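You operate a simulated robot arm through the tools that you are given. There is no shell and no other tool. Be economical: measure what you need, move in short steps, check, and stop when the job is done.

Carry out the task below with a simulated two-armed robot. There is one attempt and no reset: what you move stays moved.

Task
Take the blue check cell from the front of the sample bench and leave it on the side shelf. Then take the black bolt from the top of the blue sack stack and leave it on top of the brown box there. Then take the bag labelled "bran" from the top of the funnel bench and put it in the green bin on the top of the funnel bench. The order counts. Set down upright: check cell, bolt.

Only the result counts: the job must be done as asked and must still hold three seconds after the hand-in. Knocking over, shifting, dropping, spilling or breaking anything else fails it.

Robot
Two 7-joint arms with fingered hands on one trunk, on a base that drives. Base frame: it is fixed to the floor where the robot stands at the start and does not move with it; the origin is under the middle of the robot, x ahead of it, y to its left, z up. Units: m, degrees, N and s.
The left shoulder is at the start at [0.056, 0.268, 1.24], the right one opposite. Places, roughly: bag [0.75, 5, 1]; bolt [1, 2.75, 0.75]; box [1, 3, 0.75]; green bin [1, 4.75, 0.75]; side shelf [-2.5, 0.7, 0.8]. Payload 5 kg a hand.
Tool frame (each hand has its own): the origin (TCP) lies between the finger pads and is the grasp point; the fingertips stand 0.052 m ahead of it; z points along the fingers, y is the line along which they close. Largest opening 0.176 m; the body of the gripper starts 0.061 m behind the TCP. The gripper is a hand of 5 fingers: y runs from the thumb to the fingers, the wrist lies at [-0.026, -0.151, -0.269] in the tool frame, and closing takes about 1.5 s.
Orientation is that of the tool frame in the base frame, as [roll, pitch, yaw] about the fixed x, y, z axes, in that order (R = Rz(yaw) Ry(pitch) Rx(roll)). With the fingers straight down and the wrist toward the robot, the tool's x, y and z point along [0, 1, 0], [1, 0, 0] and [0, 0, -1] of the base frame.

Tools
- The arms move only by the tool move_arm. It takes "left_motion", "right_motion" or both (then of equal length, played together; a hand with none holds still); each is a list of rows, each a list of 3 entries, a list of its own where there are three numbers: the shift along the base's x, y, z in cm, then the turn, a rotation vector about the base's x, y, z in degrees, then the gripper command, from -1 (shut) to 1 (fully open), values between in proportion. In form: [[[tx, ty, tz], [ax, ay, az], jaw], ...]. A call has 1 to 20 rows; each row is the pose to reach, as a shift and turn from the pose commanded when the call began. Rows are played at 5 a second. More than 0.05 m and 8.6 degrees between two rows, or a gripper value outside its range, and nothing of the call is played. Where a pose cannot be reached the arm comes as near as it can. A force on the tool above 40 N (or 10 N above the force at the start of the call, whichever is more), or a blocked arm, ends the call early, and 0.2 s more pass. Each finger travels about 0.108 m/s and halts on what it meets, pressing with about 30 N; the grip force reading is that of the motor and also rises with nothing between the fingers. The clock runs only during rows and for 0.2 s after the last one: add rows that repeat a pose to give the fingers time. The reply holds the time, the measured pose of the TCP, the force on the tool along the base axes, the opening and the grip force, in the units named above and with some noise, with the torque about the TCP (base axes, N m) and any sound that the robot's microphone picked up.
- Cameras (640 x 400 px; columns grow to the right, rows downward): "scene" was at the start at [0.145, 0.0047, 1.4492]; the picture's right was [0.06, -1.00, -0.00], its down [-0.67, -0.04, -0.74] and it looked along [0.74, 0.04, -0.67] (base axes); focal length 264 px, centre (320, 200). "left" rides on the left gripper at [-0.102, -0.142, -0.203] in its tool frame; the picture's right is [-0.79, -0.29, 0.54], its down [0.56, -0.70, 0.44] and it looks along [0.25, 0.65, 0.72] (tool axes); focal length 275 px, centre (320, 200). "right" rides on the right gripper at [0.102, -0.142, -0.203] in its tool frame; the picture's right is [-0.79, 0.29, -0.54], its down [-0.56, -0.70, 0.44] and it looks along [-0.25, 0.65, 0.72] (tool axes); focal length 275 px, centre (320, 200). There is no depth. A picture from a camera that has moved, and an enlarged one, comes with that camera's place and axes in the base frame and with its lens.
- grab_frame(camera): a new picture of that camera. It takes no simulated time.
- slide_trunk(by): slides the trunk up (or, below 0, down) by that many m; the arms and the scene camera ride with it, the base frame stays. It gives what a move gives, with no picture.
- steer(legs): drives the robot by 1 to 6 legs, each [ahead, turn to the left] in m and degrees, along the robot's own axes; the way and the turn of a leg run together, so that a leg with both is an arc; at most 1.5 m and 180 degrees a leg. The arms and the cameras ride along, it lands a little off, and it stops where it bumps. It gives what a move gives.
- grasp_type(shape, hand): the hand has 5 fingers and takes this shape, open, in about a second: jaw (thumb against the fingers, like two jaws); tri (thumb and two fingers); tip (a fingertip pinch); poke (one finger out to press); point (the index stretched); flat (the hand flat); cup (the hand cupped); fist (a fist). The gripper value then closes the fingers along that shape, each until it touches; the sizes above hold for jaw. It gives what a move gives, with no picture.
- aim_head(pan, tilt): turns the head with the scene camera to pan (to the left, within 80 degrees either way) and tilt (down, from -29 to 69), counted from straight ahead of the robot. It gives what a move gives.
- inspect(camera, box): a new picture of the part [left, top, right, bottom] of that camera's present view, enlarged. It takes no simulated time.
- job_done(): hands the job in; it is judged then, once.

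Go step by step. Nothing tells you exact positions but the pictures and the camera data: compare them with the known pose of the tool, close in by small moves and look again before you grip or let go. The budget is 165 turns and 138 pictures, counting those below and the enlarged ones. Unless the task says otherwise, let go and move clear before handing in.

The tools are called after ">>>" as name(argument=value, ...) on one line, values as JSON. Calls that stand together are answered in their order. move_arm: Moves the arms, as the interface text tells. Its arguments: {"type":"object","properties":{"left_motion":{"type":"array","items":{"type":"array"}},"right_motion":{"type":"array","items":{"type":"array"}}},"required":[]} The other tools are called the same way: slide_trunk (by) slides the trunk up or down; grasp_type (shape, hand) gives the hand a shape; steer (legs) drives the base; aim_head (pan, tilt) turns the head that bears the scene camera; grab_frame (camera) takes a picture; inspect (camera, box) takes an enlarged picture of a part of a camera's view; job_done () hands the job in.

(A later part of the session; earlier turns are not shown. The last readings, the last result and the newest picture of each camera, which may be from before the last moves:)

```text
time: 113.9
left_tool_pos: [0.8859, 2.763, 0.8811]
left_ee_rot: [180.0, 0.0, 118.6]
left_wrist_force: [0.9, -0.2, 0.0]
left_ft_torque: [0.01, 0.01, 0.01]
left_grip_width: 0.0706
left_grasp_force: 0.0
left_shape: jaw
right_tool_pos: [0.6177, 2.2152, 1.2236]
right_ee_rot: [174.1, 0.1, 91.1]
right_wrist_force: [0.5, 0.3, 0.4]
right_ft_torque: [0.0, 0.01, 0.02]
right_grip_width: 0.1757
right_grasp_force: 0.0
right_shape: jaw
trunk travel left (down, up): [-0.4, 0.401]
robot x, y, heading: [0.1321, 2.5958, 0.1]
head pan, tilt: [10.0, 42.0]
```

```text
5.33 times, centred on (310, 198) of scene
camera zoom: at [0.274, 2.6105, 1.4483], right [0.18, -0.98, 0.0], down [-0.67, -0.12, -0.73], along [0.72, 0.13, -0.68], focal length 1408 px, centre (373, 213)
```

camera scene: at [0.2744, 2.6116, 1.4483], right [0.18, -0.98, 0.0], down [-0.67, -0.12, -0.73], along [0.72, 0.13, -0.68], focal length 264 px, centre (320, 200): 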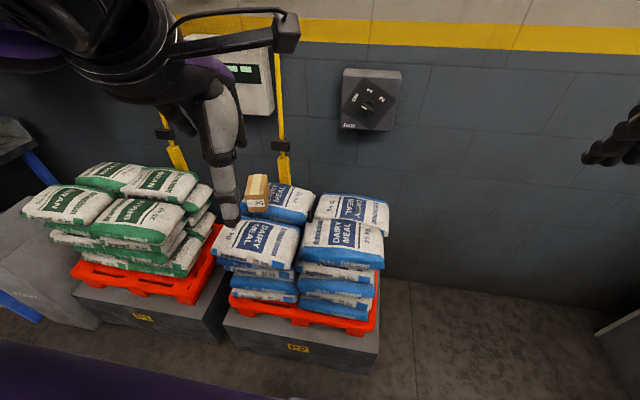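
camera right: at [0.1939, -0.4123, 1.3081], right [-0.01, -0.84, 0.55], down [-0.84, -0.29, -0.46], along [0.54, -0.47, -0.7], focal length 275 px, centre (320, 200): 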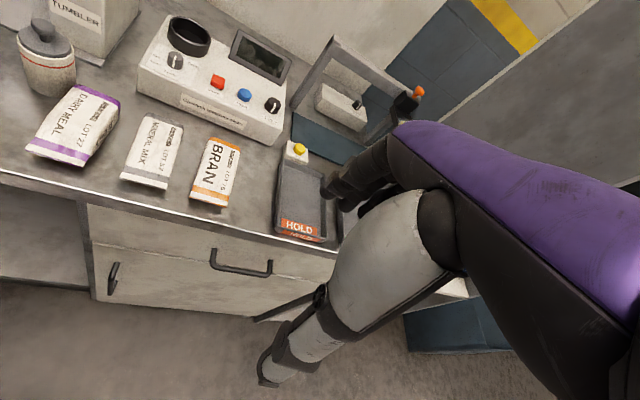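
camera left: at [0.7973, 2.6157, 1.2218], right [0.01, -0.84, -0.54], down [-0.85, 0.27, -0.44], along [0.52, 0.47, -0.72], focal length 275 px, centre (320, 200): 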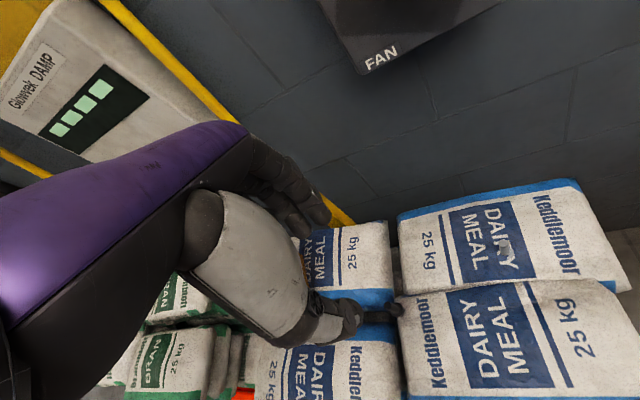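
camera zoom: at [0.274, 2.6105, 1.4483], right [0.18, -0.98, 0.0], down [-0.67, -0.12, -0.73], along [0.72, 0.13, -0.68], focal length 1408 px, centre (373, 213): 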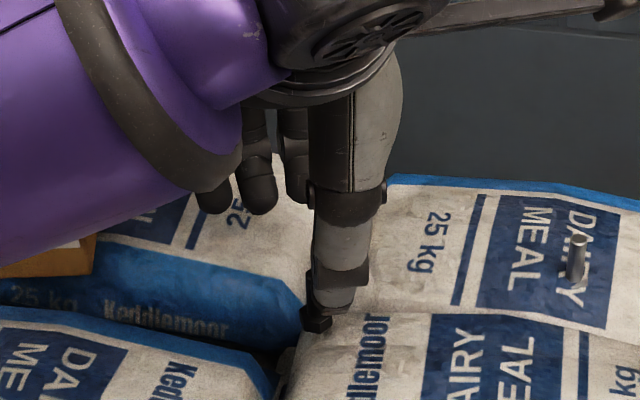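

Both views bracket the bolt within ±7 mm of the TCP. Lowering so the fingertips straddle the shaft, then checking.

>>> move_arm(left_motion=[[[-0.2, 0.2, -1.5], [0, 0, 0], -0.3], [[-0.2, 0.2, -3], [0, 0, 0], -0.3], [[-0.2, 0.2, -4.2], [0, 0, 0], -0.3], [[-0.2, 0.2, -5.2], [0, 0, 0], -0.3], [[-0.2, 0.2, -5.2], [0, 0, 0], -0.3]])

>>> inspect(camera="left", box=[250, 200, 410, 300])

>>> inspect(camera="scene", box=[270, 180, 350, 230])

```text
time: 115.1
left_tool_pos: [0.8843, 2.7641, 0.8329]
left_ee_rot: [179.8, 0.2, 118.6]
left_wrist_force: [-0.6, -0.3, 26.7]
left_ft_torque: [-0.66, 0.8, -0.03]
left_grip_width: 0.0632
left_grasp_force: 0.0
left_shape: jaw
right_tool_pos: [0.6171, 2.2152, 1.2242]
right_ee_rot: [174.0, 0.1, 91.1]
right_wrist_force: [-0.7, -0.6, 0.9]
right_ft_torque: [0.0, -0.02, 0.01]
right_grip_width: 0.1757
right_grasp_force: 0.1
right_shape: jaw
trunk travel left (down, up): [-0.4, 0.401]
robot x, y, heading: [0.1315, 2.5935, 0.2]
head pan, tilt: [10.0, 42.0]
```

```text
4.00 times, centred on (330, 250) of left
camera zoom: at [0.8086, 2.6067, 1.0375], right [0.13, -0.83, -0.54], down [-0.88, 0.15, -0.45], along [0.45, 0.53, -0.71], focal length 1101 px, centre (280, 0)
```

zoom: 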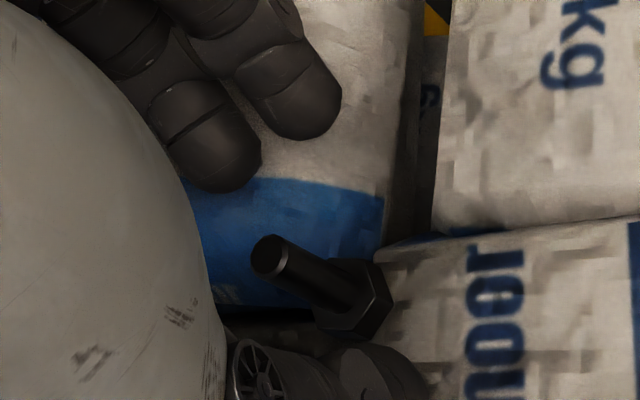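

```text
8.00 times, centred on (310, 205) of scene
camera zoom: at [0.2721, 2.6102, 1.4489], right [0.18, -0.98, 0.0], down [-0.67, -0.12, -0.73], along [0.72, 0.13, -0.68], focal length 2113 px, centre (400, 160)
```

zoom: 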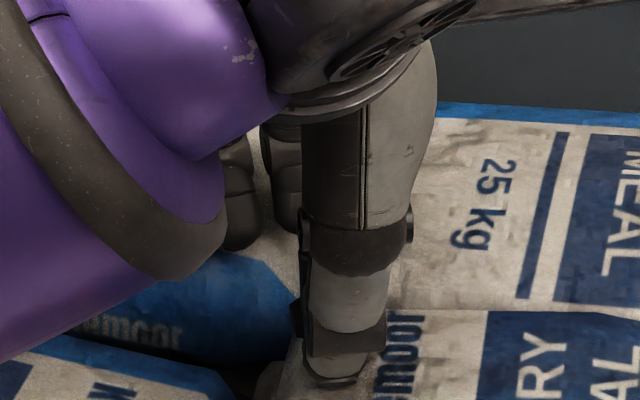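

26 N upward means the thumb is lightly pressing the sack; I'll raise 7 mm, shift ~6 mm toward the bolt, then close.

>>> move_arm(left_motion=[[[0, 0, 0.7], [0, 0, 0], -0.3], [[-0.3, 0.6, 0.7], [0, 0, 0], -0.3], [[-0.3, 0.6, 0.7], [0, 0, 0], -0.3]])

>>> inspect(camera="left", box=[250, 180, 430, 300])

```text
time: 115.9
left_tool_pos: [0.8817, 2.7706, 0.8364]
left_ee_rot: [-179.9, -0.2, 118.6]
left_wrist_force: [0.0, -0.1, -0.4]
left_ft_torque: [0.01, 0.0, -0.01]
left_grip_width: 0.0617
left_grasp_force: 0.1
left_shape: jaw
right_tool_pos: [0.6177, 2.214, 1.2228]
right_ee_rot: [174.1, 0.1, 91.0]
right_wrist_force: [0.4, -0.6, -0.7]
right_ft_torque: [0.05, 0.01, 0.0]
right_grip_width: 0.1761
right_grasp_force: 0.0
right_shape: jaw
trunk travel left (down, up): [-0.4, 0.401]
robot x, y, heading: [0.1281, 2.5969, 0.1]
head pan, tilt: [10.0, 42.0]
```

```text
3.33 times, centred on (340, 240) of left
camera zoom: at [0.8067, 2.6128, 1.0406], right [0.13, -0.83, -0.54], down [-0.88, 0.15, -0.44], along [0.45, 0.53, -0.72], focal length 918 px, centre (253, 67)
```

zoom: 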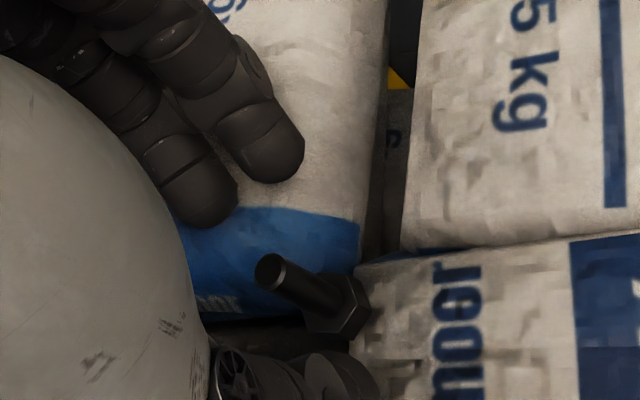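

No contact force now, bolt between thumb and fingers. Closing slowly.

>>> move_arm(left_motion=[[[0, 0, 0], [0, 0, 0], -0.45], [[0, 0, 0], [0, 0, 0], -0.55], [[0, 0, 0], [0, 0, 0], -0.65], [[0, 0, 0], [0, 0, 0], -0.72], [[0, 0, 0], [0, 0, 0], -0.72]])

>>> inspect(camera="left", box=[250, 180, 430, 300])

```text
time: 117.1
left_tool_pos: [0.882, 2.771, 0.8364]
left_ee_rot: [-180.0, 0.0, 118.8]
left_wrist_force: [-0.7, 0.7, -0.1]
left_ft_torque: [-0.01, -0.02, 0.02]
left_grip_width: 0.0253
left_grasp_force: 0.1
left_shape: jaw
right_tool_pos: [0.6184, 2.2142, 1.2232]
right_ee_rot: [174.0, 0.1, 91.1]
right_wrist_force: [0.2, -0.6, 0.3]
right_ft_torque: [0.01, -0.02, 0.02]
right_grip_width: 0.1758
right_grasp_force: 0.1
right_shape: jaw
trunk travel left (down, up): [-0.4, 0.401]
robot x, y, heading: [0.1321, 2.5976, 0.5]
head pan, tilt: [10.0, 42.0]
```

```text
3.33 times, centred on (340, 240) of left
camera zoom: at [0.8066, 2.6129, 1.0412], right [0.13, -0.83, -0.54], down [-0.88, 0.15, -0.44], along [0.45, 0.53, -0.72], focal length 918 px, centre (253, 67)
```

zoom: 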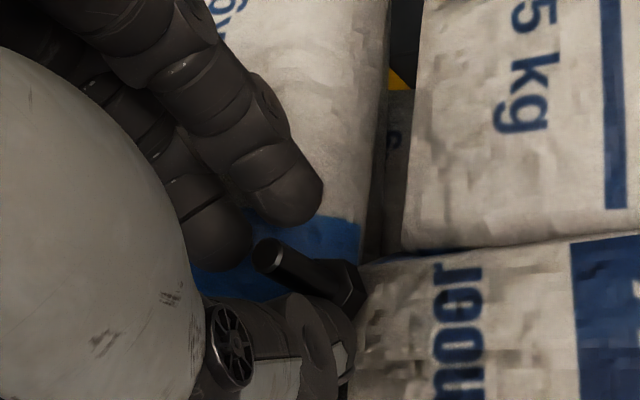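

>>> move_arm(left_motion=[[[0, 0, 0], [0, 0, 0], -0.8], [[0, 0, 0], [0, 0, 0], -0.88], [[0, 0, 0], [0, 0, 0], -1], [[0, 0, 0], [0, 0, 0], -1], [[0, 0, 0], [0, 0, 0], -1]])

>>> inspect(camera="left", box=[250, 180, 430, 300])

>>> inspect(camera="scene", box=[270, 180, 350, 230])

```text
time: 118.3
left_tool_pos: [0.8814, 2.7708, 0.8376]
left_ee_rot: [-180.0, 0.0, 118.7]
left_wrist_force: [-0.3, -0.3, 4.4]
left_ft_torque: [0.01, -0.02, 0.01]
left_grip_width: 0.0
left_grasp_force: 30.1
left_shape: jaw
right_tool_pos: [0.6193, 2.2163, 1.2238]
right_ee_rot: [174.0, 0.1, 91.1]
right_wrist_force: [0.5, 0.5, -0.3]
right_ft_torque: [0.0, -0.01, -0.02]
right_grip_width: 0.1757
right_grasp_force: 0.1
right_shape: jaw
trunk travel left (down, up): [-0.4, 0.401]
robot x, y, heading: [0.1307, 2.5955, 0.2]
head pan, tilt: [10.0, 42.0]
```

```text
3.33 times, centred on (340, 240) of left
camera zoom: at [0.8065, 2.6129, 1.0417], right [0.13, -0.83, -0.54], down [-0.88, 0.15, -0.44], along [0.45, 0.53, -0.72], focal length 918 px, centre (253, 67)
```

zoom: 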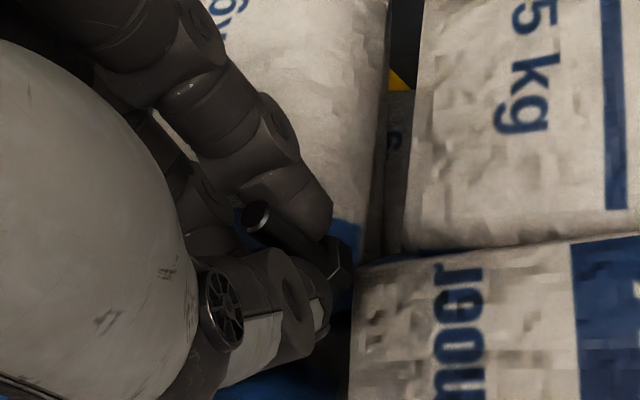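

```text
8.00 times, centred on (310, 205) of scene
camera zoom: at [0.2735, 2.6104, 1.4484], right [0.18, -0.98, 0.0], down [-0.67, -0.12, -0.73], along [0.72, 0.13, -0.68], focal length 2113 px, centre (400, 160)
```

zoom: 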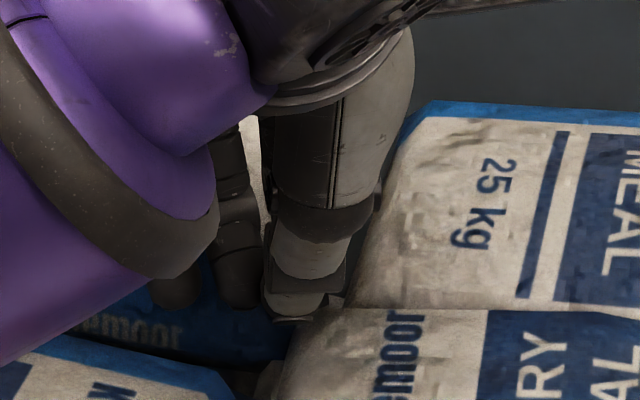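

The bolt is between thumb and fingers and still upright. Lifting slowly.

>>> move_arm(left_motion=[[[0, 0, 1], [0, 0, 0], -1], [[0, 0, 2.5], [0, 0, 0], -1], [[0, 0, 5], [0, 0, 0], -1], [[0, 0, 8], [0, 0, 0], -1], [[0, 0, 8], [0, 0, 0], -1]])

>>> inspect(camera="left", box=[230, 160, 470, 310])

>>> inspect(camera="scene", box=[240, 150, 360, 225])

```text
time: 119.5
left_tool_pos: [0.8824, 2.7704, 0.9165]
left_ee_rot: [180.0, -0.1, 118.7]
left_wrist_force: [0.4, 0.4, -0.7]
left_ft_torque: [-0.02, 0.05, -0.03]
left_grip_width: 0.0001
left_grasp_force: 30.7
left_shape: jaw
right_tool_pos: [0.6179, 2.2155, 1.2228]
right_ee_rot: [174.1, 0.1, 91.0]
right_wrist_force: [0.1, -0.6, -0.3]
right_ft_torque: [-0.02, 0.05, -0.01]
right_grip_width: 0.1758
right_grasp_force: 0.1
right_shape: jaw
trunk travel left (down, up): [-0.4, 0.401]
robot x, y, heading: [0.1321, 2.5959, 0.2]
head pan, tilt: [10.0, 42.0]
```

```text
2.67 times, centred on (350, 235) of left
camera zoom: at [0.8072, 2.6134, 1.1211], right [0.13, -0.83, -0.54], down [-0.88, 0.15, -0.44], along [0.45, 0.53, -0.72], focal length 734 px, centre (240, 107)
```

zoom: 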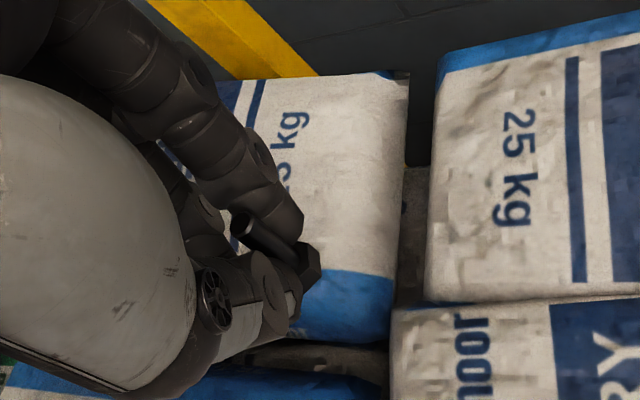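

```text
5.33 times, centred on (300, 188) of scene
camera zoom: at [0.2744, 2.6105, 1.4481], right [0.18, -0.98, 0.0], down [-0.67, -0.12, -0.73], along [0.72, 0.13, -0.68], focal length 1408 px, centre (427, 267)
```

zoom: 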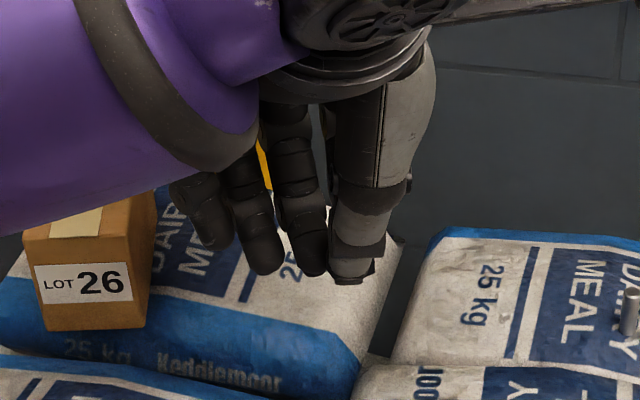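

The bolt is held upright with the head below the fingertips. Raising and moving over the box.

>>> move_arm(left_motion=[[[0, 0, 4], [0, 0, 0], -1], [[0, 0, 8], [0, 0, 0], -1], [[0, 0, 12], [0, 0, 0], -1], [[0, 4, 13], [0, 0, 0], -1], [[0.2, 8, 13], [0, 0, 0], -1], [[0.4, 12, 13], [0, 0, 0], -1], [[0.6, 16.4, 13], [0, 0, 0], -1], [[0.6, 16.4, 13], [0, 0, 0], -1], [[0.6, 16.4, 13], [0, 0, 0], -1]])

>>> grab_frame(camera="left")

>>> inspect(camera="scene", box=[210, 110, 370, 210])

```text
time: 121.5
left_tool_pos: [0.8898, 2.9339, 1.0468]
left_ee_rot: [-180.0, -0.2, 118.7]
left_wrist_force: [-0.5, 0.1, -2.0]
left_ft_torque: [-0.03, 0.0, 0.0]
left_grip_width: 0.0001
left_grasp_force: 29.8
left_shape: jaw
right_tool_pos: [0.6181, 2.2149, 1.2237]
right_ee_rot: [174.1, 0.2, 91.0]
right_wrist_force: [-0.2, -0.1, -0.3]
right_ft_torque: [-0.08, 0.02, 0.01]
right_grip_width: 0.1758
right_grasp_force: 0.1
right_shape: jaw
trunk travel left (down, up): [-0.4, 0.401]
robot x, y, heading: [0.1292, 2.5966, 0.2]
head pan, tilt: [10.0, 42.0]
```

```text
65 pictures are left
camera left: at [0.814, 2.777, 1.2505], right [0.13, -0.83, -0.54], down [-0.88, 0.15, -0.44], along [0.45, 0.53, -0.72], focal length 275 px, centre (320, 200)
```

left: 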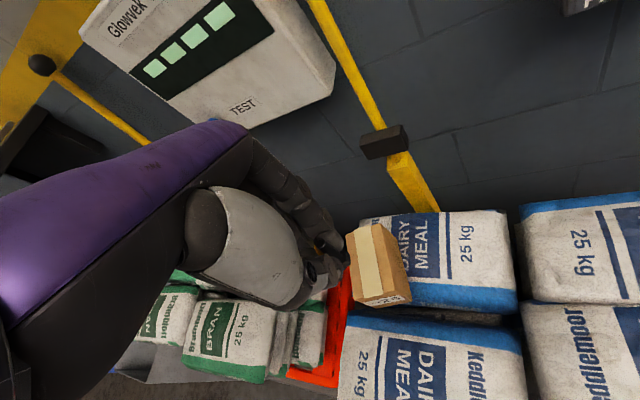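

```text
4.00 times, centred on (290, 160) of scene
camera zoom: at [0.2738, 2.611, 1.4483], right [0.18, -0.98, 0.0], down [-0.67, -0.12, -0.73], along [0.72, 0.13, -0.68], focal length 1056 px, centre (440, 360)
```

zoom: 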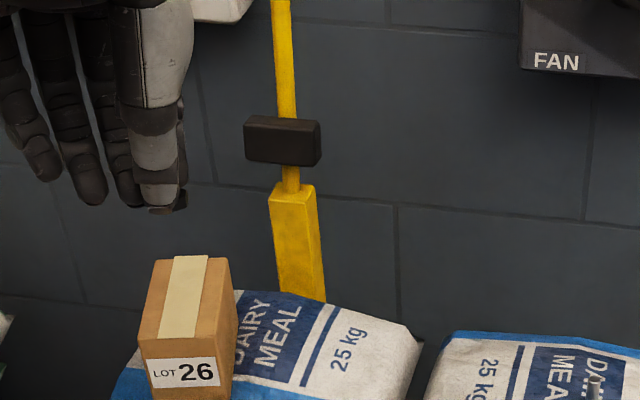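

>>> inspect(camera="left", box=[280, 200, 440, 320])

```text
3.33 times, centred on (360, 260) of left
camera zoom: at [0.814, 2.777, 1.2505], right [0.13, -0.83, -0.54], down [-0.88, 0.15, -0.44], along [0.45, 0.53, -0.72], focal length 918 px, centre (187, 0)
```

zoom: 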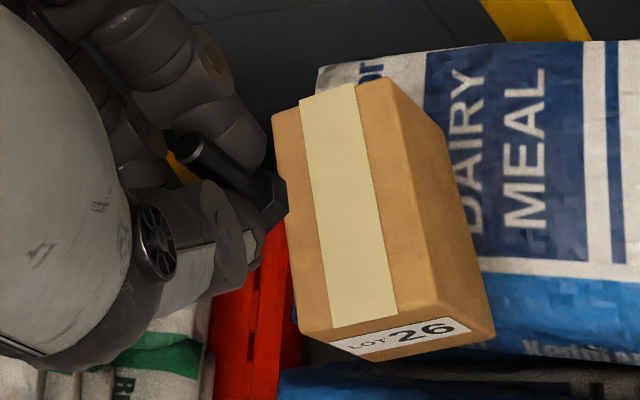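

Box top centre by triangulation ≈[0.926, 2.946, ~0.87]; the bolt sits ~1 cm off the TCP. Shifting to centre and lowering to ~2 cm above.

>>> move_arm(left_motion=[[[1.3, 0.8, 0], [0, 0, 0], -1], [[2.6, 1.6, -1], [0, 0, 0], -1], [[2.6, 1.6, -4], [0, 0, 0], -1], [[2.6, 1.6, -7], [0, 0, 0], -1], [[2.6, 1.6, -7], [0, 0, 0], -1]])

>>> inspect(camera="left", box=[280, 190, 440, 290])

>>> inspect(camera="scene", box=[220, 140, 300, 220])

```text
time: 122.7
left_tool_pos: [0.9132, 2.9508, 0.976]
left_ee_rot: [-179.9, 0.0, 118.7]
left_wrist_force: [-0.6, -0.2, -0.4]
left_ft_torque: [0.0, -0.02, -0.02]
left_grip_width: 0.0
left_grasp_force: 29.9
left_shape: jaw
right_tool_pos: [0.6171, 2.215, 1.225]
right_ee_rot: [174.0, 0.2, 91.1]
right_wrist_force: [-0.3, 1.2, 0.5]
right_ft_torque: [0.04, -0.06, -0.01]
right_grip_width: 0.1758
right_grasp_force: 0.0
right_shape: jaw
trunk travel left (down, up): [-0.4, 0.401]
robot x, y, heading: [0.1275, 2.5976, 0.0]
head pan, tilt: [10.0, 42.0]
```

```text
4.00 times, centred on (360, 240) of left
camera zoom: at [0.8387, 2.7922, 1.1809], right [0.13, -0.83, -0.54], down [-0.88, 0.15, -0.44], along [0.45, 0.53, -0.71], focal length 1101 px, centre (160, 40)
```

zoom: 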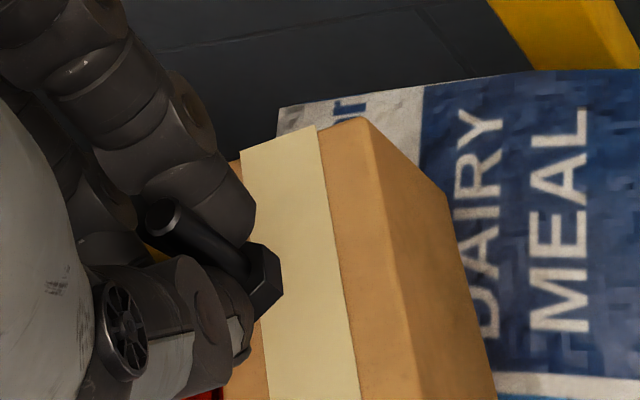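

```text
5.00 times, centred on (260, 180) of scene
camera zoom: at [0.2734, 2.6104, 1.4485], right [0.18, -0.98, 0.0], down [-0.67, -0.12, -0.73], along [0.72, 0.13, -0.68], focal length 1320 px, centre (620, 300)
```

zoom: 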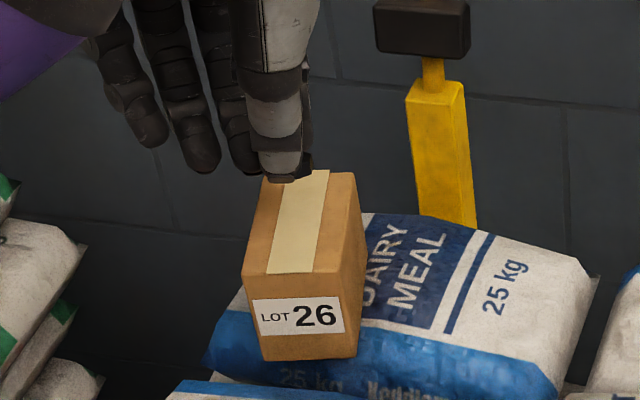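

The predicted landing point is at the centre of the box top in both views. Lowering toward contact.

>>> move_arm(left_motion=[[[0, 0, -1], [0, 0, 0], -1], [[0, 0, -1.6], [0, 0, 0], -1], [[0, 0, -1.6], [0, 0, 0], -1]])

>>> inspect(camera="left", box=[280, 190, 440, 290])

>>> inspect(camera="scene", box=[250, 150, 310, 200])

```text
time: 123.5
left_tool_pos: [0.9138, 2.9493, 0.9613]
left_ee_rot: [180.0, -0.1, 118.6]
left_wrist_force: [0.6, 0.1, 0.0]
left_ft_torque: [0.0, -0.02, 0.01]
left_grip_width: 0.0
left_grasp_force: 29.7
left_shape: jaw
right_tool_pos: [0.6175, 2.2147, 1.2236]
right_ee_rot: [174.0, 0.2, 91.1]
right_wrist_force: [-1.1, 0.0, 0.3]
right_ft_torque: [0.01, -0.03, -0.02]
right_grip_width: 0.1759
right_grasp_force: 0.0
right_shape: jaw
trunk travel left (down, up): [-0.4, 0.401]
robot x, y, heading: [0.131, 2.5995, 0.4]
head pan, tilt: [10.0, 42.0]
```

```text
4.00 times, centred on (360, 240) of left
camera zoom: at [0.8389, 2.7924, 1.1656], right [0.13, -0.83, -0.54], down [-0.88, 0.15, -0.44], along [0.45, 0.53, -0.72], focal length 1101 px, centre (160, 40)
```

zoom: 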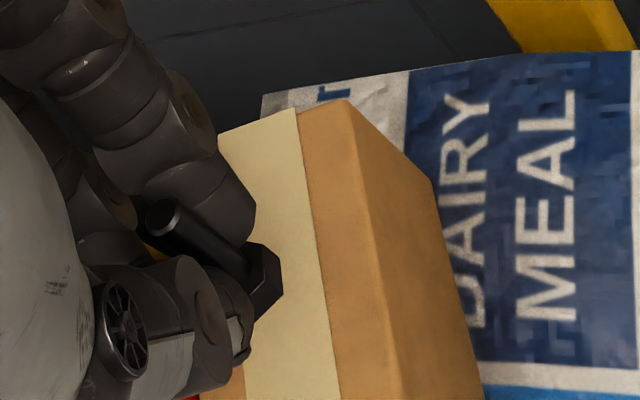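

```text
8.00 times, centred on (280, 175) of scene
camera zoom: at [0.2737, 2.6106, 1.4483], right [0.18, -0.98, 0.0], down [-0.67, -0.12, -0.73], along [0.72, 0.13, -0.68], focal length 2113 px, centre (640, 400)
```

zoom: 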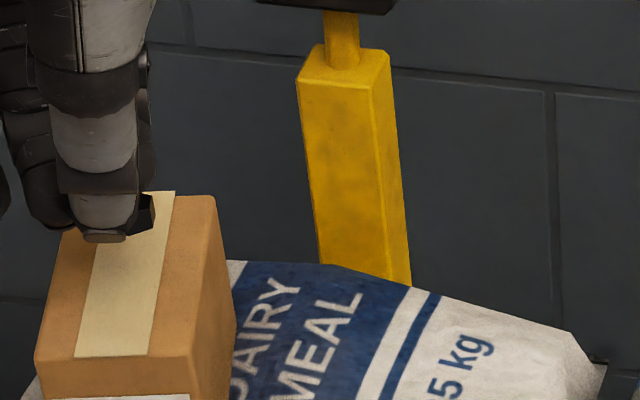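

>>> move_arm(left_motion=[[[0, 0, -0.5], [0, 0, 0], -1], [[0, 0, -0.9], [0, 0, 0], -1], [[0, 0, -0.9], [0, 0, 0], -1]])

>>> inspect(camera="left", box=[280, 190, 440, 290])

```text
time: 124.3
left_tool_pos: [0.9151, 2.9494, 0.9524]
left_ee_rot: [-180.0, -0.1, 118.8]
left_wrist_force: [1.4, 0.0, -0.7]
left_ft_torque: [-0.01, 0.03, 0.01]
left_grip_width: 0.0
left_grasp_force: 30.1
left_shape: jaw
right_tool_pos: [0.6188, 2.2157, 1.2234]
right_ee_rot: [174.1, 0.1, 91.1]
right_wrist_force: [-0.4, -0.5, -0.5]
right_ft_torque: [0.0, -0.03, 0.0]
right_grip_width: 0.1759
right_grasp_force: 0.0
right_shape: jaw
trunk travel left (down, up): [-0.4, 0.401]
robot x, y, heading: [0.1297, 2.5947, 0.3]
head pan, tilt: [10.0, 42.0]
```

```text
4.00 times, centred on (360, 240) of left
camera zoom: at [0.8392, 2.7931, 1.1563], right [0.13, -0.83, -0.54], down [-0.88, 0.15, -0.44], along [0.45, 0.53, -0.72], focal length 1101 px, centre (160, 40)
```

zoom: 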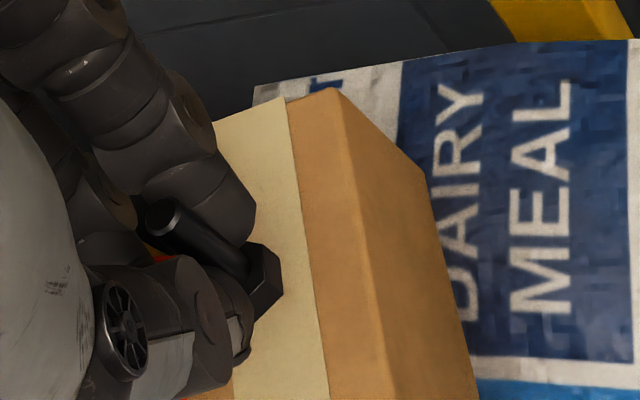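

>>> move_arm(left_motion=[[[0, 0, -0.4], [0, 0, 0], -1], [[0, 0, -0.7], [0, 0, 0], -1], [[0, 0, -0.7], [0, 0, 0], -1]])

>>> inspect(camera="scene", box=[250, 150, 310, 200])

```text
time: 125.1
left_tool_pos: [0.9153, 2.95, 0.9446]
left_ee_rot: [-180.0, -0.1, 118.6]
left_wrist_force: [0.0, 0.0, -0.3]
left_ft_torque: [0.01, 0.04, 0.0]
left_grip_width: 0.0
left_grasp_force: 30.0
left_shape: jaw
right_tool_pos: [0.6184, 2.216, 1.2239]
right_ee_rot: [174.0, 0.1, 91.2]
right_wrist_force: [0.2, 0.2, 0.3]
right_ft_torque: [0.01, -0.04, 0.02]
right_grip_width: 0.1758
right_grasp_force: 0.1
right_shape: jaw
trunk travel left (down, up): [-0.4, 0.401]
robot x, y, heading: [0.1309, 2.5995, 0.2]
head pan, tilt: [10.0, 42.0]
```

```text
8.00 times, centred on (280, 175) of scene
camera zoom: at [0.2738, 2.6106, 1.4483], right [0.18, -0.98, 0.0], down [-0.67, -0.12, -0.73], along [0.72, 0.13, -0.68], focal length 2113 px, centre (640, 400)
```

zoom: 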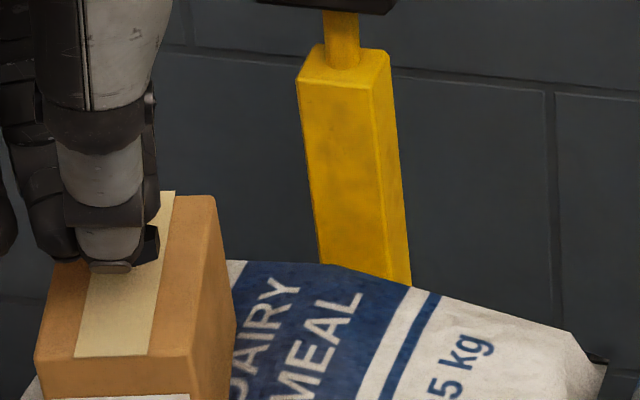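

>>> move_arm(left_motion=[[[0, 0, -0.4], [0, 0, 0], -1], [[0, 0, -0.6], [0, 0, 0], -1], [[0, 0, -0.6], [0, 0, 0], -1]])

>>> inspect(camera="left", box=[280, 190, 440, 290])

```text
time: 125.9
left_tool_pos: [0.9149, 2.9506, 0.9387]
left_ee_rot: [-179.9, -0.1, 118.6]
left_wrist_force: [0.5, -0.2, -0.6]
left_ft_torque: [-0.02, 0.02, 0.02]
left_grip_width: 0.0
left_grasp_force: 30.3
left_shape: jaw
right_tool_pos: [0.6187, 2.2157, 1.2222]
right_ee_rot: [174.1, 0.1, 91.0]
right_wrist_force: [-0.6, 0.2, -0.5]
right_ft_torque: [0.0, -0.02, -0.01]
right_grip_width: 0.1756
right_grasp_force: 0.1
right_shape: jaw
trunk travel left (down, up): [-0.4, 0.401]
robot x, y, heading: [0.1287, 2.5972, 0.5]
head pan, tilt: [10.0, 42.0]
```

```text
4.00 times, centred on (360, 240) of left
camera zoom: at [0.8391, 2.7928, 1.1434], right [0.13, -0.83, -0.54], down [-0.88, 0.15, -0.44], along [0.45, 0.53, -0.72], focal length 1101 px, centre (160, 40)
```

zoom: 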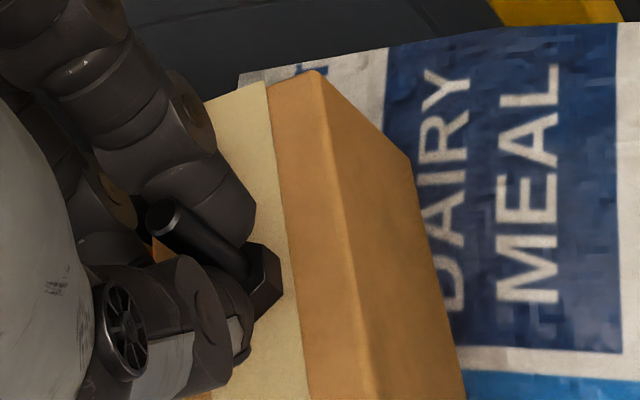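

Still free; I'll nudge toward the box centre (+8 mm x, +4 mm y) and continue down.

>>> move_arm(left_motion=[[[0.8, 0.4, 0], [0, 0, 0], -1], [[0.8, 0.4, -0.3], [0, 0, 0], -1], [[0.8, 0.4, -0.6], [0, 0, 0], -1], [[0.8, 0.4, -0.6], [0, 0, 0], -1]])

>>> inspect(camera="scene", box=[250, 150, 310, 200])

```text
time: 126.9
left_tool_pos: [0.9219, 2.9555, 0.9326]
left_ee_rot: [180.0, -0.1, 118.6]
left_wrist_force: [0.3, -0.8, 0.0]
left_ft_torque: [-0.03, 0.0, 0.0]
left_grip_width: 0.0002
left_grasp_force: 30.3
left_shape: jaw
right_tool_pos: [0.6177, 2.2153, 1.2236]
right_ee_rot: [174.0, 0.2, 91.1]
right_wrist_force: [-0.6, 0.6, 0.1]
right_ft_torque: [0.01, -0.03, 0.02]
right_grip_width: 0.1758
right_grasp_force: 0.1
right_shape: jaw
trunk travel left (down, up): [-0.4, 0.401]
robot x, y, heading: [0.1284, 2.5947, 0.2]
head pan, tilt: [10.0, 42.0]
```

```text
8.00 times, centred on (280, 175) of scene
camera zoom: at [0.2737, 2.6105, 1.4483], right [0.18, -0.98, 0.0], down [-0.67, -0.12, -0.73], along [0.72, 0.13, -0.68], focal length 2113 px, centre (640, 400)
```

zoom: 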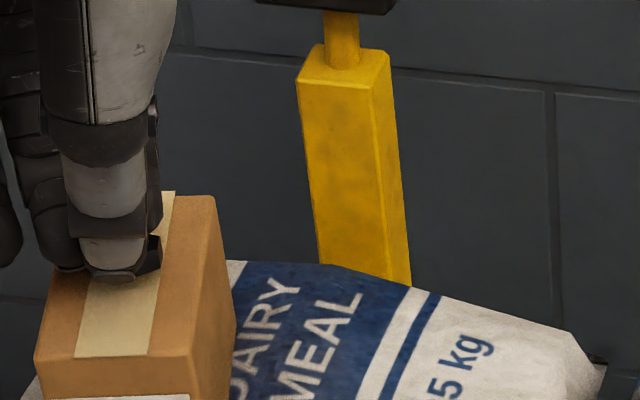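

>>> move_arm(left_motion=[[[0, 0, -0.3], [0, 0, 0], -1], [[0, 0, -0.5], [0, 0, 0], -1], [[0, 0, -0.5], [0, 0, 0], -1]])

>>> inspect(camera="left", box=[280, 190, 440, 290])

```text
time: 127.7
left_tool_pos: [0.9235, 2.9536, 0.9271]
left_ee_rot: [-179.9, -0.1, 118.7]
left_wrist_force: [0.5, 0.3, 0.7]
left_ft_torque: [0.03, 0.02, -0.03]
left_grip_width: 0.0
left_grasp_force: 30.0
left_shape: jaw
right_tool_pos: [0.6182, 2.2151, 1.2241]
right_ee_rot: [174.0, 0.0, 91.1]
right_wrist_force: [0.3, 0.5, 0.3]
right_ft_torque: [0.01, -0.02, 0.01]
right_grip_width: 0.176
right_grasp_force: 0.1
right_shape: jaw
trunk travel left (down, up): [-0.4, 0.401]
robot x, y, heading: [0.1341, 2.5921, 0.3]
head pan, tilt: [10.0, 42.0]
```

```text
4.00 times, centred on (360, 240) of left
camera zoom: at [0.8471, 2.7967, 1.1319], right [0.13, -0.83, -0.54], down [-0.88, 0.15, -0.44], along [0.45, 0.53, -0.72], focal length 1101 px, centre (160, 40)
```

zoom: 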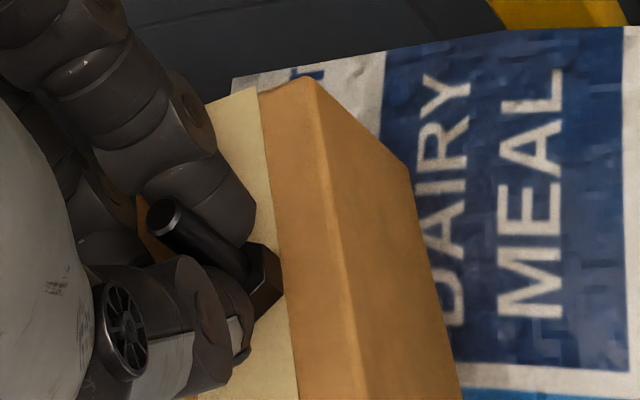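

>>> move_arm(left_motion=[[[0, 0.4, 0], [0, 0, 0], -1], [[0, 0.8, 0], [0, 0, 0], -1], [[0, 0.8, -0.3], [0, 0, 0], -1], [[0, 0.8, -0.5], [0, 0, 0], -1], [[0, 0.8, -0.5], [0, 0, 0], -1]])

>>> inspect(camera="scene", box=[250, 150, 310, 200])

```text
time: 128.9
left_tool_pos: [0.923, 2.9625, 0.9227]
left_ee_rot: [-180.0, -0.1, 118.7]
left_wrist_force: [-0.3, -0.8, -0.4]
left_ft_torque: [-0.03, -0.02, -0.02]
left_grip_width: 0.0
left_grasp_force: 29.6
left_shape: jaw
right_tool_pos: [0.6189, 2.2148, 1.2235]
right_ee_rot: [174.1, 0.0, 91.1]
right_wrist_force: [-0.5, -0.6, -0.4]
right_ft_torque: [0.01, -0.01, -0.01]
right_grip_width: 0.1758
right_grasp_force: 0.0
right_shape: jaw
trunk travel left (down, up): [-0.4, 0.401]
robot x, y, heading: [0.1335, 2.6, 0.1]
head pan, tilt: [10.0, 42.0]
```

```text
8.00 times, centred on (280, 175) of scene
camera zoom: at [0.2738, 2.6105, 1.4483], right [0.18, -0.98, 0.0], down [-0.67, -0.12, -0.73], along [0.72, 0.13, -0.68], focal length 2113 px, centre (640, 400)
```

zoom: 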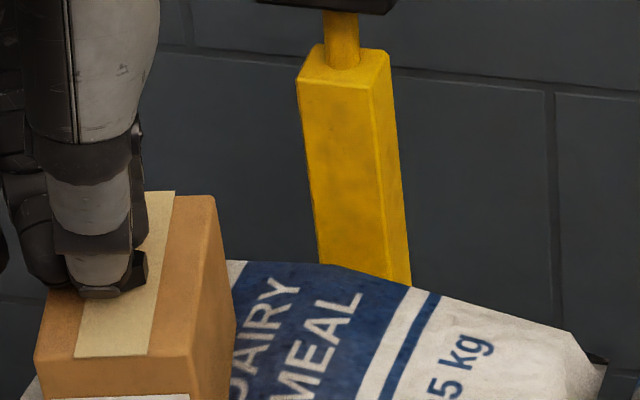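

>>> move_arm(left_motion=[[[0, 0, -0.3], [0, 0, 0], -1], [[0, 0, -0.5], [0, 0, 0], -1], [[0, 0, -0.5], [0, 0, 0], -1]])

>>> inspect(camera="left", box=[280, 190, 440, 290])

```text
time: 129.7
left_tool_pos: [0.9222, 2.9617, 0.9224]
left_ee_rot: [179.8, 0.2, 118.7]
left_wrist_force: [-1.3, 2.6, 24.8]
left_ft_torque: [-0.01, -0.28, 0.05]
left_grip_width: 0.0
left_grasp_force: 29.7
left_shape: jaw
right_tool_pos: [0.6169, 2.2145, 1.224]
right_ee_rot: [174.0, 0.1, 91.1]
right_wrist_force: [0.9, -1.2, -0.2]
right_ft_torque: [0.01, -0.01, 0.0]
right_grip_width: 0.1759
right_grasp_force: 0.0
right_shape: jaw
trunk travel left (down, up): [-0.4, 0.401]
robot x, y, heading: [0.1309, 2.597, 0.3]
head pan, tilt: [10.0, 42.0]
```

```text
4.00 times, centred on (360, 240) of left
camera zoom: at [0.846, 2.8044, 1.1251], right [0.13, -0.83, -0.54], down [-0.88, 0.15, -0.45], along [0.45, 0.53, -0.71], focal length 1101 px, centre (160, 40)
```

zoom: 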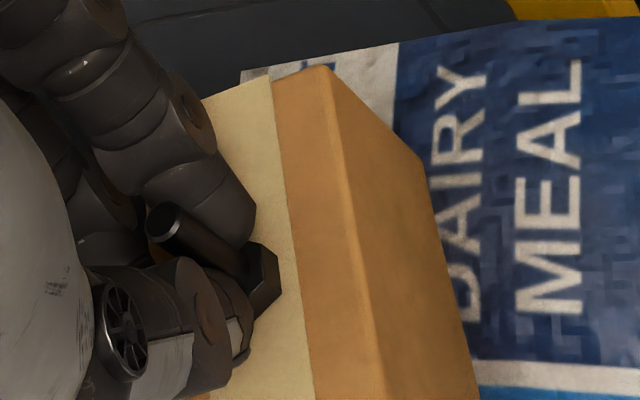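

Contact (25 N). Easing up 3 mm so it rests lightly, then opening slowly.

>>> move_arm(left_motion=[[[0, 0, 0.3], [0, 0, 0], -1], [[0, 0, 0.3], [0, 0, 0], -1]])

>>> move_arm(left_motion=[[[0, 0, 0], [0, 0, 0], -0.9], [[0, 0, 0], [0, 0, 0], -0.8], [[0, 0, 0], [0, 0, 0], -0.7], [[0, 0, 0], [0, 0, 0], -0.6], [[0, 0, 0], [0, 0, 0], -0.5], [[0, 0, 0], [0, 0, 0], -0.4], [[0, 0, 0], [0, 0, 0], -0.4]])

>>> inspect(camera="left", box=[280, 190, 440, 290])

>>> inspect(camera="scene", box=[250, 150, 310, 200])

```text
time: 130.3
left_tool_pos: [0.9229, 2.9624, 0.9205]
left_ee_rot: [-180.0, -0.1, 118.7]
left_wrist_force: [3.2, 1.5, 16.9]
left_ft_torque: [-0.01, -0.42, 0.05]
left_grip_width: 0.0
left_grasp_force: 29.7
left_shape: jaw
right_tool_pos: [0.6177, 2.2154, 1.2239]
right_ee_rot: [174.0, 0.1, 91.0]
right_wrist_force: [0.2, -0.1, 0.7]
right_ft_torque: [-0.02, 0.0, 0.0]
right_grip_width: 0.1756
right_grasp_force: 0.1
right_shape: jaw
trunk travel left (down, up): [-0.4, 0.401]
robot x, y, heading: [0.1298, 2.5963, 0.2]
head pan, tilt: [10.0, 42.0]
```

```text
time: 131.9
left_tool_pos: [0.9224, 2.9611, 0.9203]
left_ee_rot: [-180.0, -0.2, 118.6]
left_wrist_force: [1.3, -0.7, -0.4]
left_ft_torque: [-0.02, 0.0, 0.01]
left_grip_width: 0.0521
left_grasp_force: 0.0
left_shape: jaw
right_tool_pos: [0.6184, 2.2155, 1.2218]
right_ee_rot: [174.0, 0.1, 91.1]
right_wrist_force: [0.3, 0.1, -0.4]
right_ft_torque: [-0.01, 0.0, -0.01]
right_grip_width: 0.1757
right_grasp_force: 0.1
right_shape: jaw
trunk travel left (down, up): [-0.4, 0.401]
robot x, y, heading: [0.1316, 2.5934, -0.0]
head pan, tilt: [10.0, 42.0]
```

```text
4.00 times, centred on (360, 240) of left
camera zoom: at [0.847, 2.8048, 1.1252], right [0.13, -0.83, -0.54], down [-0.88, 0.15, -0.44], along [0.45, 0.53, -0.72], focal length 1101 px, centre (160, 40)
```

zoom: 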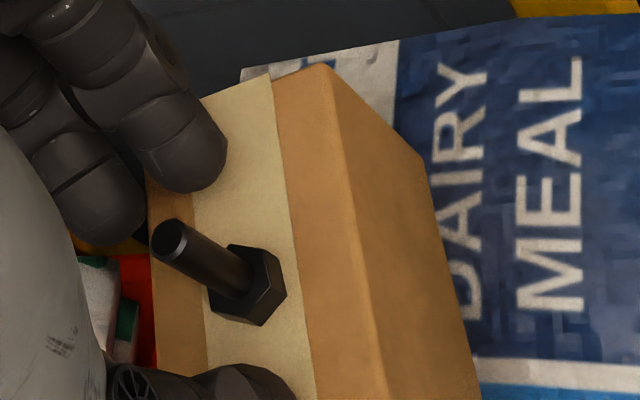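

```text
8.00 times, centred on (280, 175) of scene
camera zoom: at [0.2738, 2.6105, 1.4483], right [0.18, -0.98, 0.0], down [-0.67, -0.12, -0.73], along [0.72, 0.13, -0.68], focal length 2113 px, centre (640, 400)
```

zoom: 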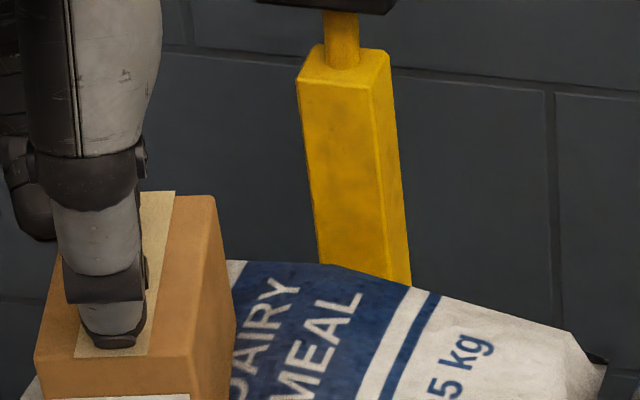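

The bolt stands upright in the middle of the box, fingers clear. Raising the hand straight up.

>>> move_arm(left_motion=[[[0, 0, 1], [0, 0, 0], -0.4], [[0, 0, 3], [0, 0, 0], -0.4], [[0, 0, 6], [0, 0, 0], -0.3], [[0, 0, 10], [0, 0, 0], -0.2], [[0, 0, 14], [0, 0, 0], -0.2], [[0, 0, 18], [0, 0, 0], 0], [[0, 0, 22], [0, 0, 0], 0], [[0, 0, 26], [0, 0, 0], 0.5], [[-4, 0, 28], [0, 0, 0], 1], [[-8, 0, 28], [0, 0, 0], 1], [[-12, 0, 28], [0, 0, 0], 1], [[-16, 0, 28], [0, 0, 0], 1], [[-20, 0, 28], [0, 0, 0], 1], [[-24, 0, 28], [0, 0, 0], 1], [[-28, 0, 28], [0, 0, 0], 1], [[-28, 0, 28], [0, 0, 0], 1]])

>>> grab_frame(camera="scene")

>>> inspect(camera="scene", box=[220, 140, 340, 220])

```text
time: 135.3
left_tool_pos: [0.6438, 2.9637, 1.1985]
left_ee_rot: [-179.9, -0.1, 118.7]
left_wrist_force: [0.6, 0.7, -0.3]
left_ft_torque: [-0.01, 0.11, -0.05]
left_grip_width: 0.176
left_grasp_force: 0.0
left_shape: jaw
right_tool_pos: [0.6191, 2.2155, 1.2236]
right_ee_rot: [174.2, 0.1, 90.9]
right_wrist_force: [1.4, 0.2, -0.3]
right_ft_torque: [-0.01, 0.12, 0.05]
right_grip_width: 0.1757
right_grasp_force: 0.2
right_shape: jaw
trunk travel left (down, up): [-0.4, 0.401]
robot x, y, heading: [0.1272, 2.5981, 0.1]
head pan, tilt: [10.0, 42.0]
```

```text
49 pictures are left
camera scene: at [0.275, 2.6106, 1.448], right [0.18, -0.98, 0.0], down [-0.67, -0.12, -0.73], along [0.72, 0.13, -0.68], focal length 264 px, centre (320, 200)
```

scene: 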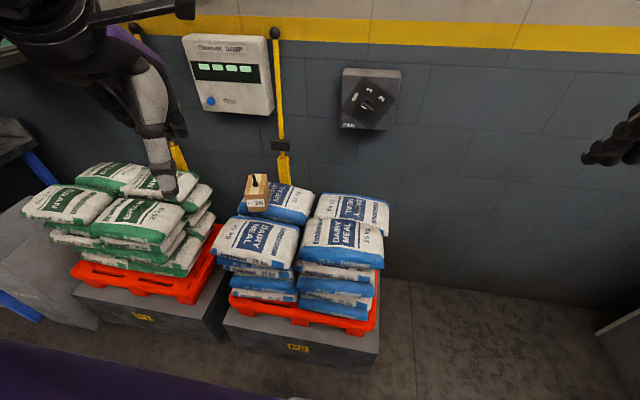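

```text
5.00 times, centred on (280, 180) of scene
camera zoom: at [0.275, 2.6106, 1.448], right [0.18, -0.98, 0.0], down [-0.67, -0.12, -0.73], along [0.72, 0.13, -0.68], focal length 1320 px, centre (520, 300)
```

zoom: 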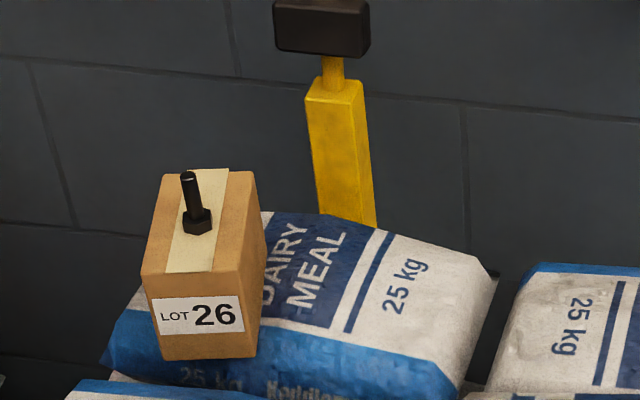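

The bolt stands on the box. Now backing off and driving north to the funnel bench.

>>> steer(legs=[[-0.4, 0], [0, 90], [1.1, 0], [0.8, 0]])

>>> aim_head(pan=-60, tilt=25)

>>> grab_frame(camera="scene")

```text
time: 150.7
left_tool_pos: [-0.6007, 5.005, 1.1999]
left_ee_rot: [-180.0, 0.0, -152.7]
left_wrist_force: [0.7, 0.7, -0.9]
left_ft_torque: [-0.14, -0.03, 0.01]
left_grip_width: 0.1758
left_grasp_force: 0.0
left_shape: jaw
right_tool_pos: [0.1451, 4.9634, 1.2229]
right_ee_rot: [174.9, 0.4, -179.5]
right_wrist_force: [-0.3, 1.7, -0.4]
right_ft_torque: [-0.14, 0.03, 0.02]
right_grip_width: 0.1759
right_grasp_force: 0.0
right_shape: jaw
trunk travel left (down, up): [-0.4, 0.401]
robot x, y, heading: [-0.2462, 4.4856, 88.5]
head pan, tilt: [10.0, 42.0]
```

```text
time: 152.1
left_tool_pos: [-0.6007, 4.99, 1.206]
left_ee_rot: [179.3, 0.3, -152.7]
left_wrist_force: [0.7, 0.0, 0.5]
left_ft_torque: [0.0, -0.02, 0.01]
left_grip_width: 0.176
left_grasp_force: 0.0
left_shape: jaw
right_tool_pos: [0.146, 4.9502, 1.232]
right_ee_rot: [174.4, 0.1, -179.9]
right_wrist_force: [-0.2, 0.6, -0.4]
right_ft_torque: [0.0, 0.02, 0.04]
right_grip_width: 0.1761
right_grasp_force: 0.1
right_shape: jaw
trunk travel left (down, up): [-0.4, 0.401]
robot x, y, heading: [-0.2429, 4.4804, 88.7]
head pan, tilt: [-60.0, 25.0]
```

```text
47 pictures are left
camera scene: at [-0.1621, 4.5868, 1.4749], right [0.48, -0.88, 0.01], down [-0.37, -0.22, -0.9], along [0.79, 0.43, -0.43], focal length 264 px, centre (320, 200)
```

scene: 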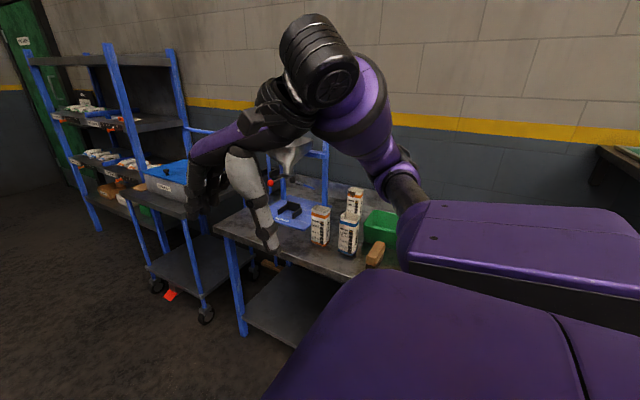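

>>> inspect(camera="scene", box=[280, 170, 420, 270])

>>> steer(legs=[[0, -70]])

>>> aim_head(pan=10, tilt=38)

>>> grab_frame(camera="scene")

```text
4.00 times, centred on (350, 220) of scene
camera zoom: at [-0.1621, 4.5868, 1.4749], right [0.48, -0.88, 0.01], down [-0.37, -0.22, -0.9], along [0.79, 0.43, -0.43], focal length 1056 px, centre (200, 120)
```

zoom: 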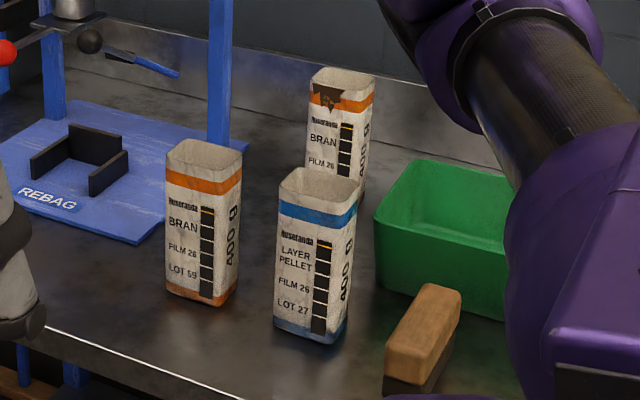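

```text
time: 155.5
left_tool_pos: [0.1113, 4.9919, 1.2064]
left_ee_rot: [179.3, 0.2, 137.3]
left_wrist_force: [0.6, -0.1, -0.9]
left_ft_torque: [0.04, 0.04, 0.03]
left_grip_width: 0.1758
left_grasp_force: 0.0
left_shape: jaw
right_tool_pos: [0.3326, 4.2768, 1.2339]
right_ee_rot: [175.2, 0.4, 110.6]
right_wrist_force: [1.3, -0.1, -1.5]
right_ft_torque: [0.02, 0.0, 0.05]
right_grip_width: 0.1758
right_grasp_force: 0.0
right_shape: jaw
trunk travel left (down, up): [-0.4, 0.401]
robot x, y, heading: [-0.2457, 4.4953, 18.7]
head pan, tilt: [-60.0, 25.0]
```

```text
time: 156.9
left_tool_pos: [0.0978, 4.9866, 1.2107]
left_ee_rot: [178.7, 0.6, 137.4]
left_wrist_force: [0.1, -0.2, 0.1]
left_ft_torque: [0.05, 0.05, 0.04]
left_grip_width: 0.1758
left_grasp_force: 0.1
left_shape: jaw
right_tool_pos: [0.3181, 4.2708, 1.2402]
right_ee_rot: [174.5, 0.3, 110.4]
right_wrist_force: [0.5, 0.3, -1.0]
right_ft_torque: [0.04, 0.01, -0.02]
right_grip_width: 0.1761
right_grasp_force: 0.1
right_shape: jaw
trunk travel left (down, up): [-0.4, 0.401]
robot x, y, heading: [-0.2457, 4.4968, 18.5]
head pan, tilt: [10.0, 38.0]
```

```text
45 pictures are left
camera scene: at [-0.1127, 4.5559, 1.454], right [0.48, -0.88, 0.0], down [-0.55, -0.3, -0.78], along [0.68, 0.38, -0.63], focal length 264 px, centre (320, 200)
```

scene: 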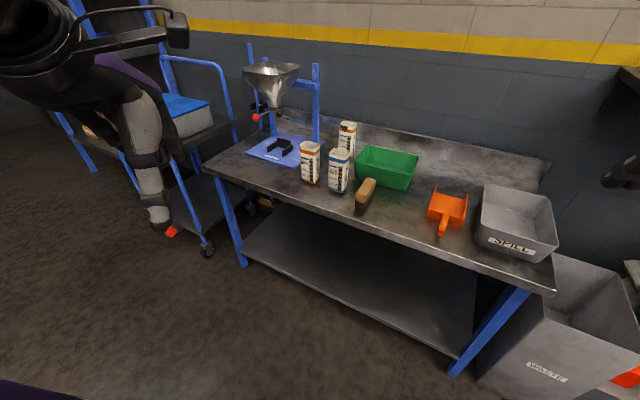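

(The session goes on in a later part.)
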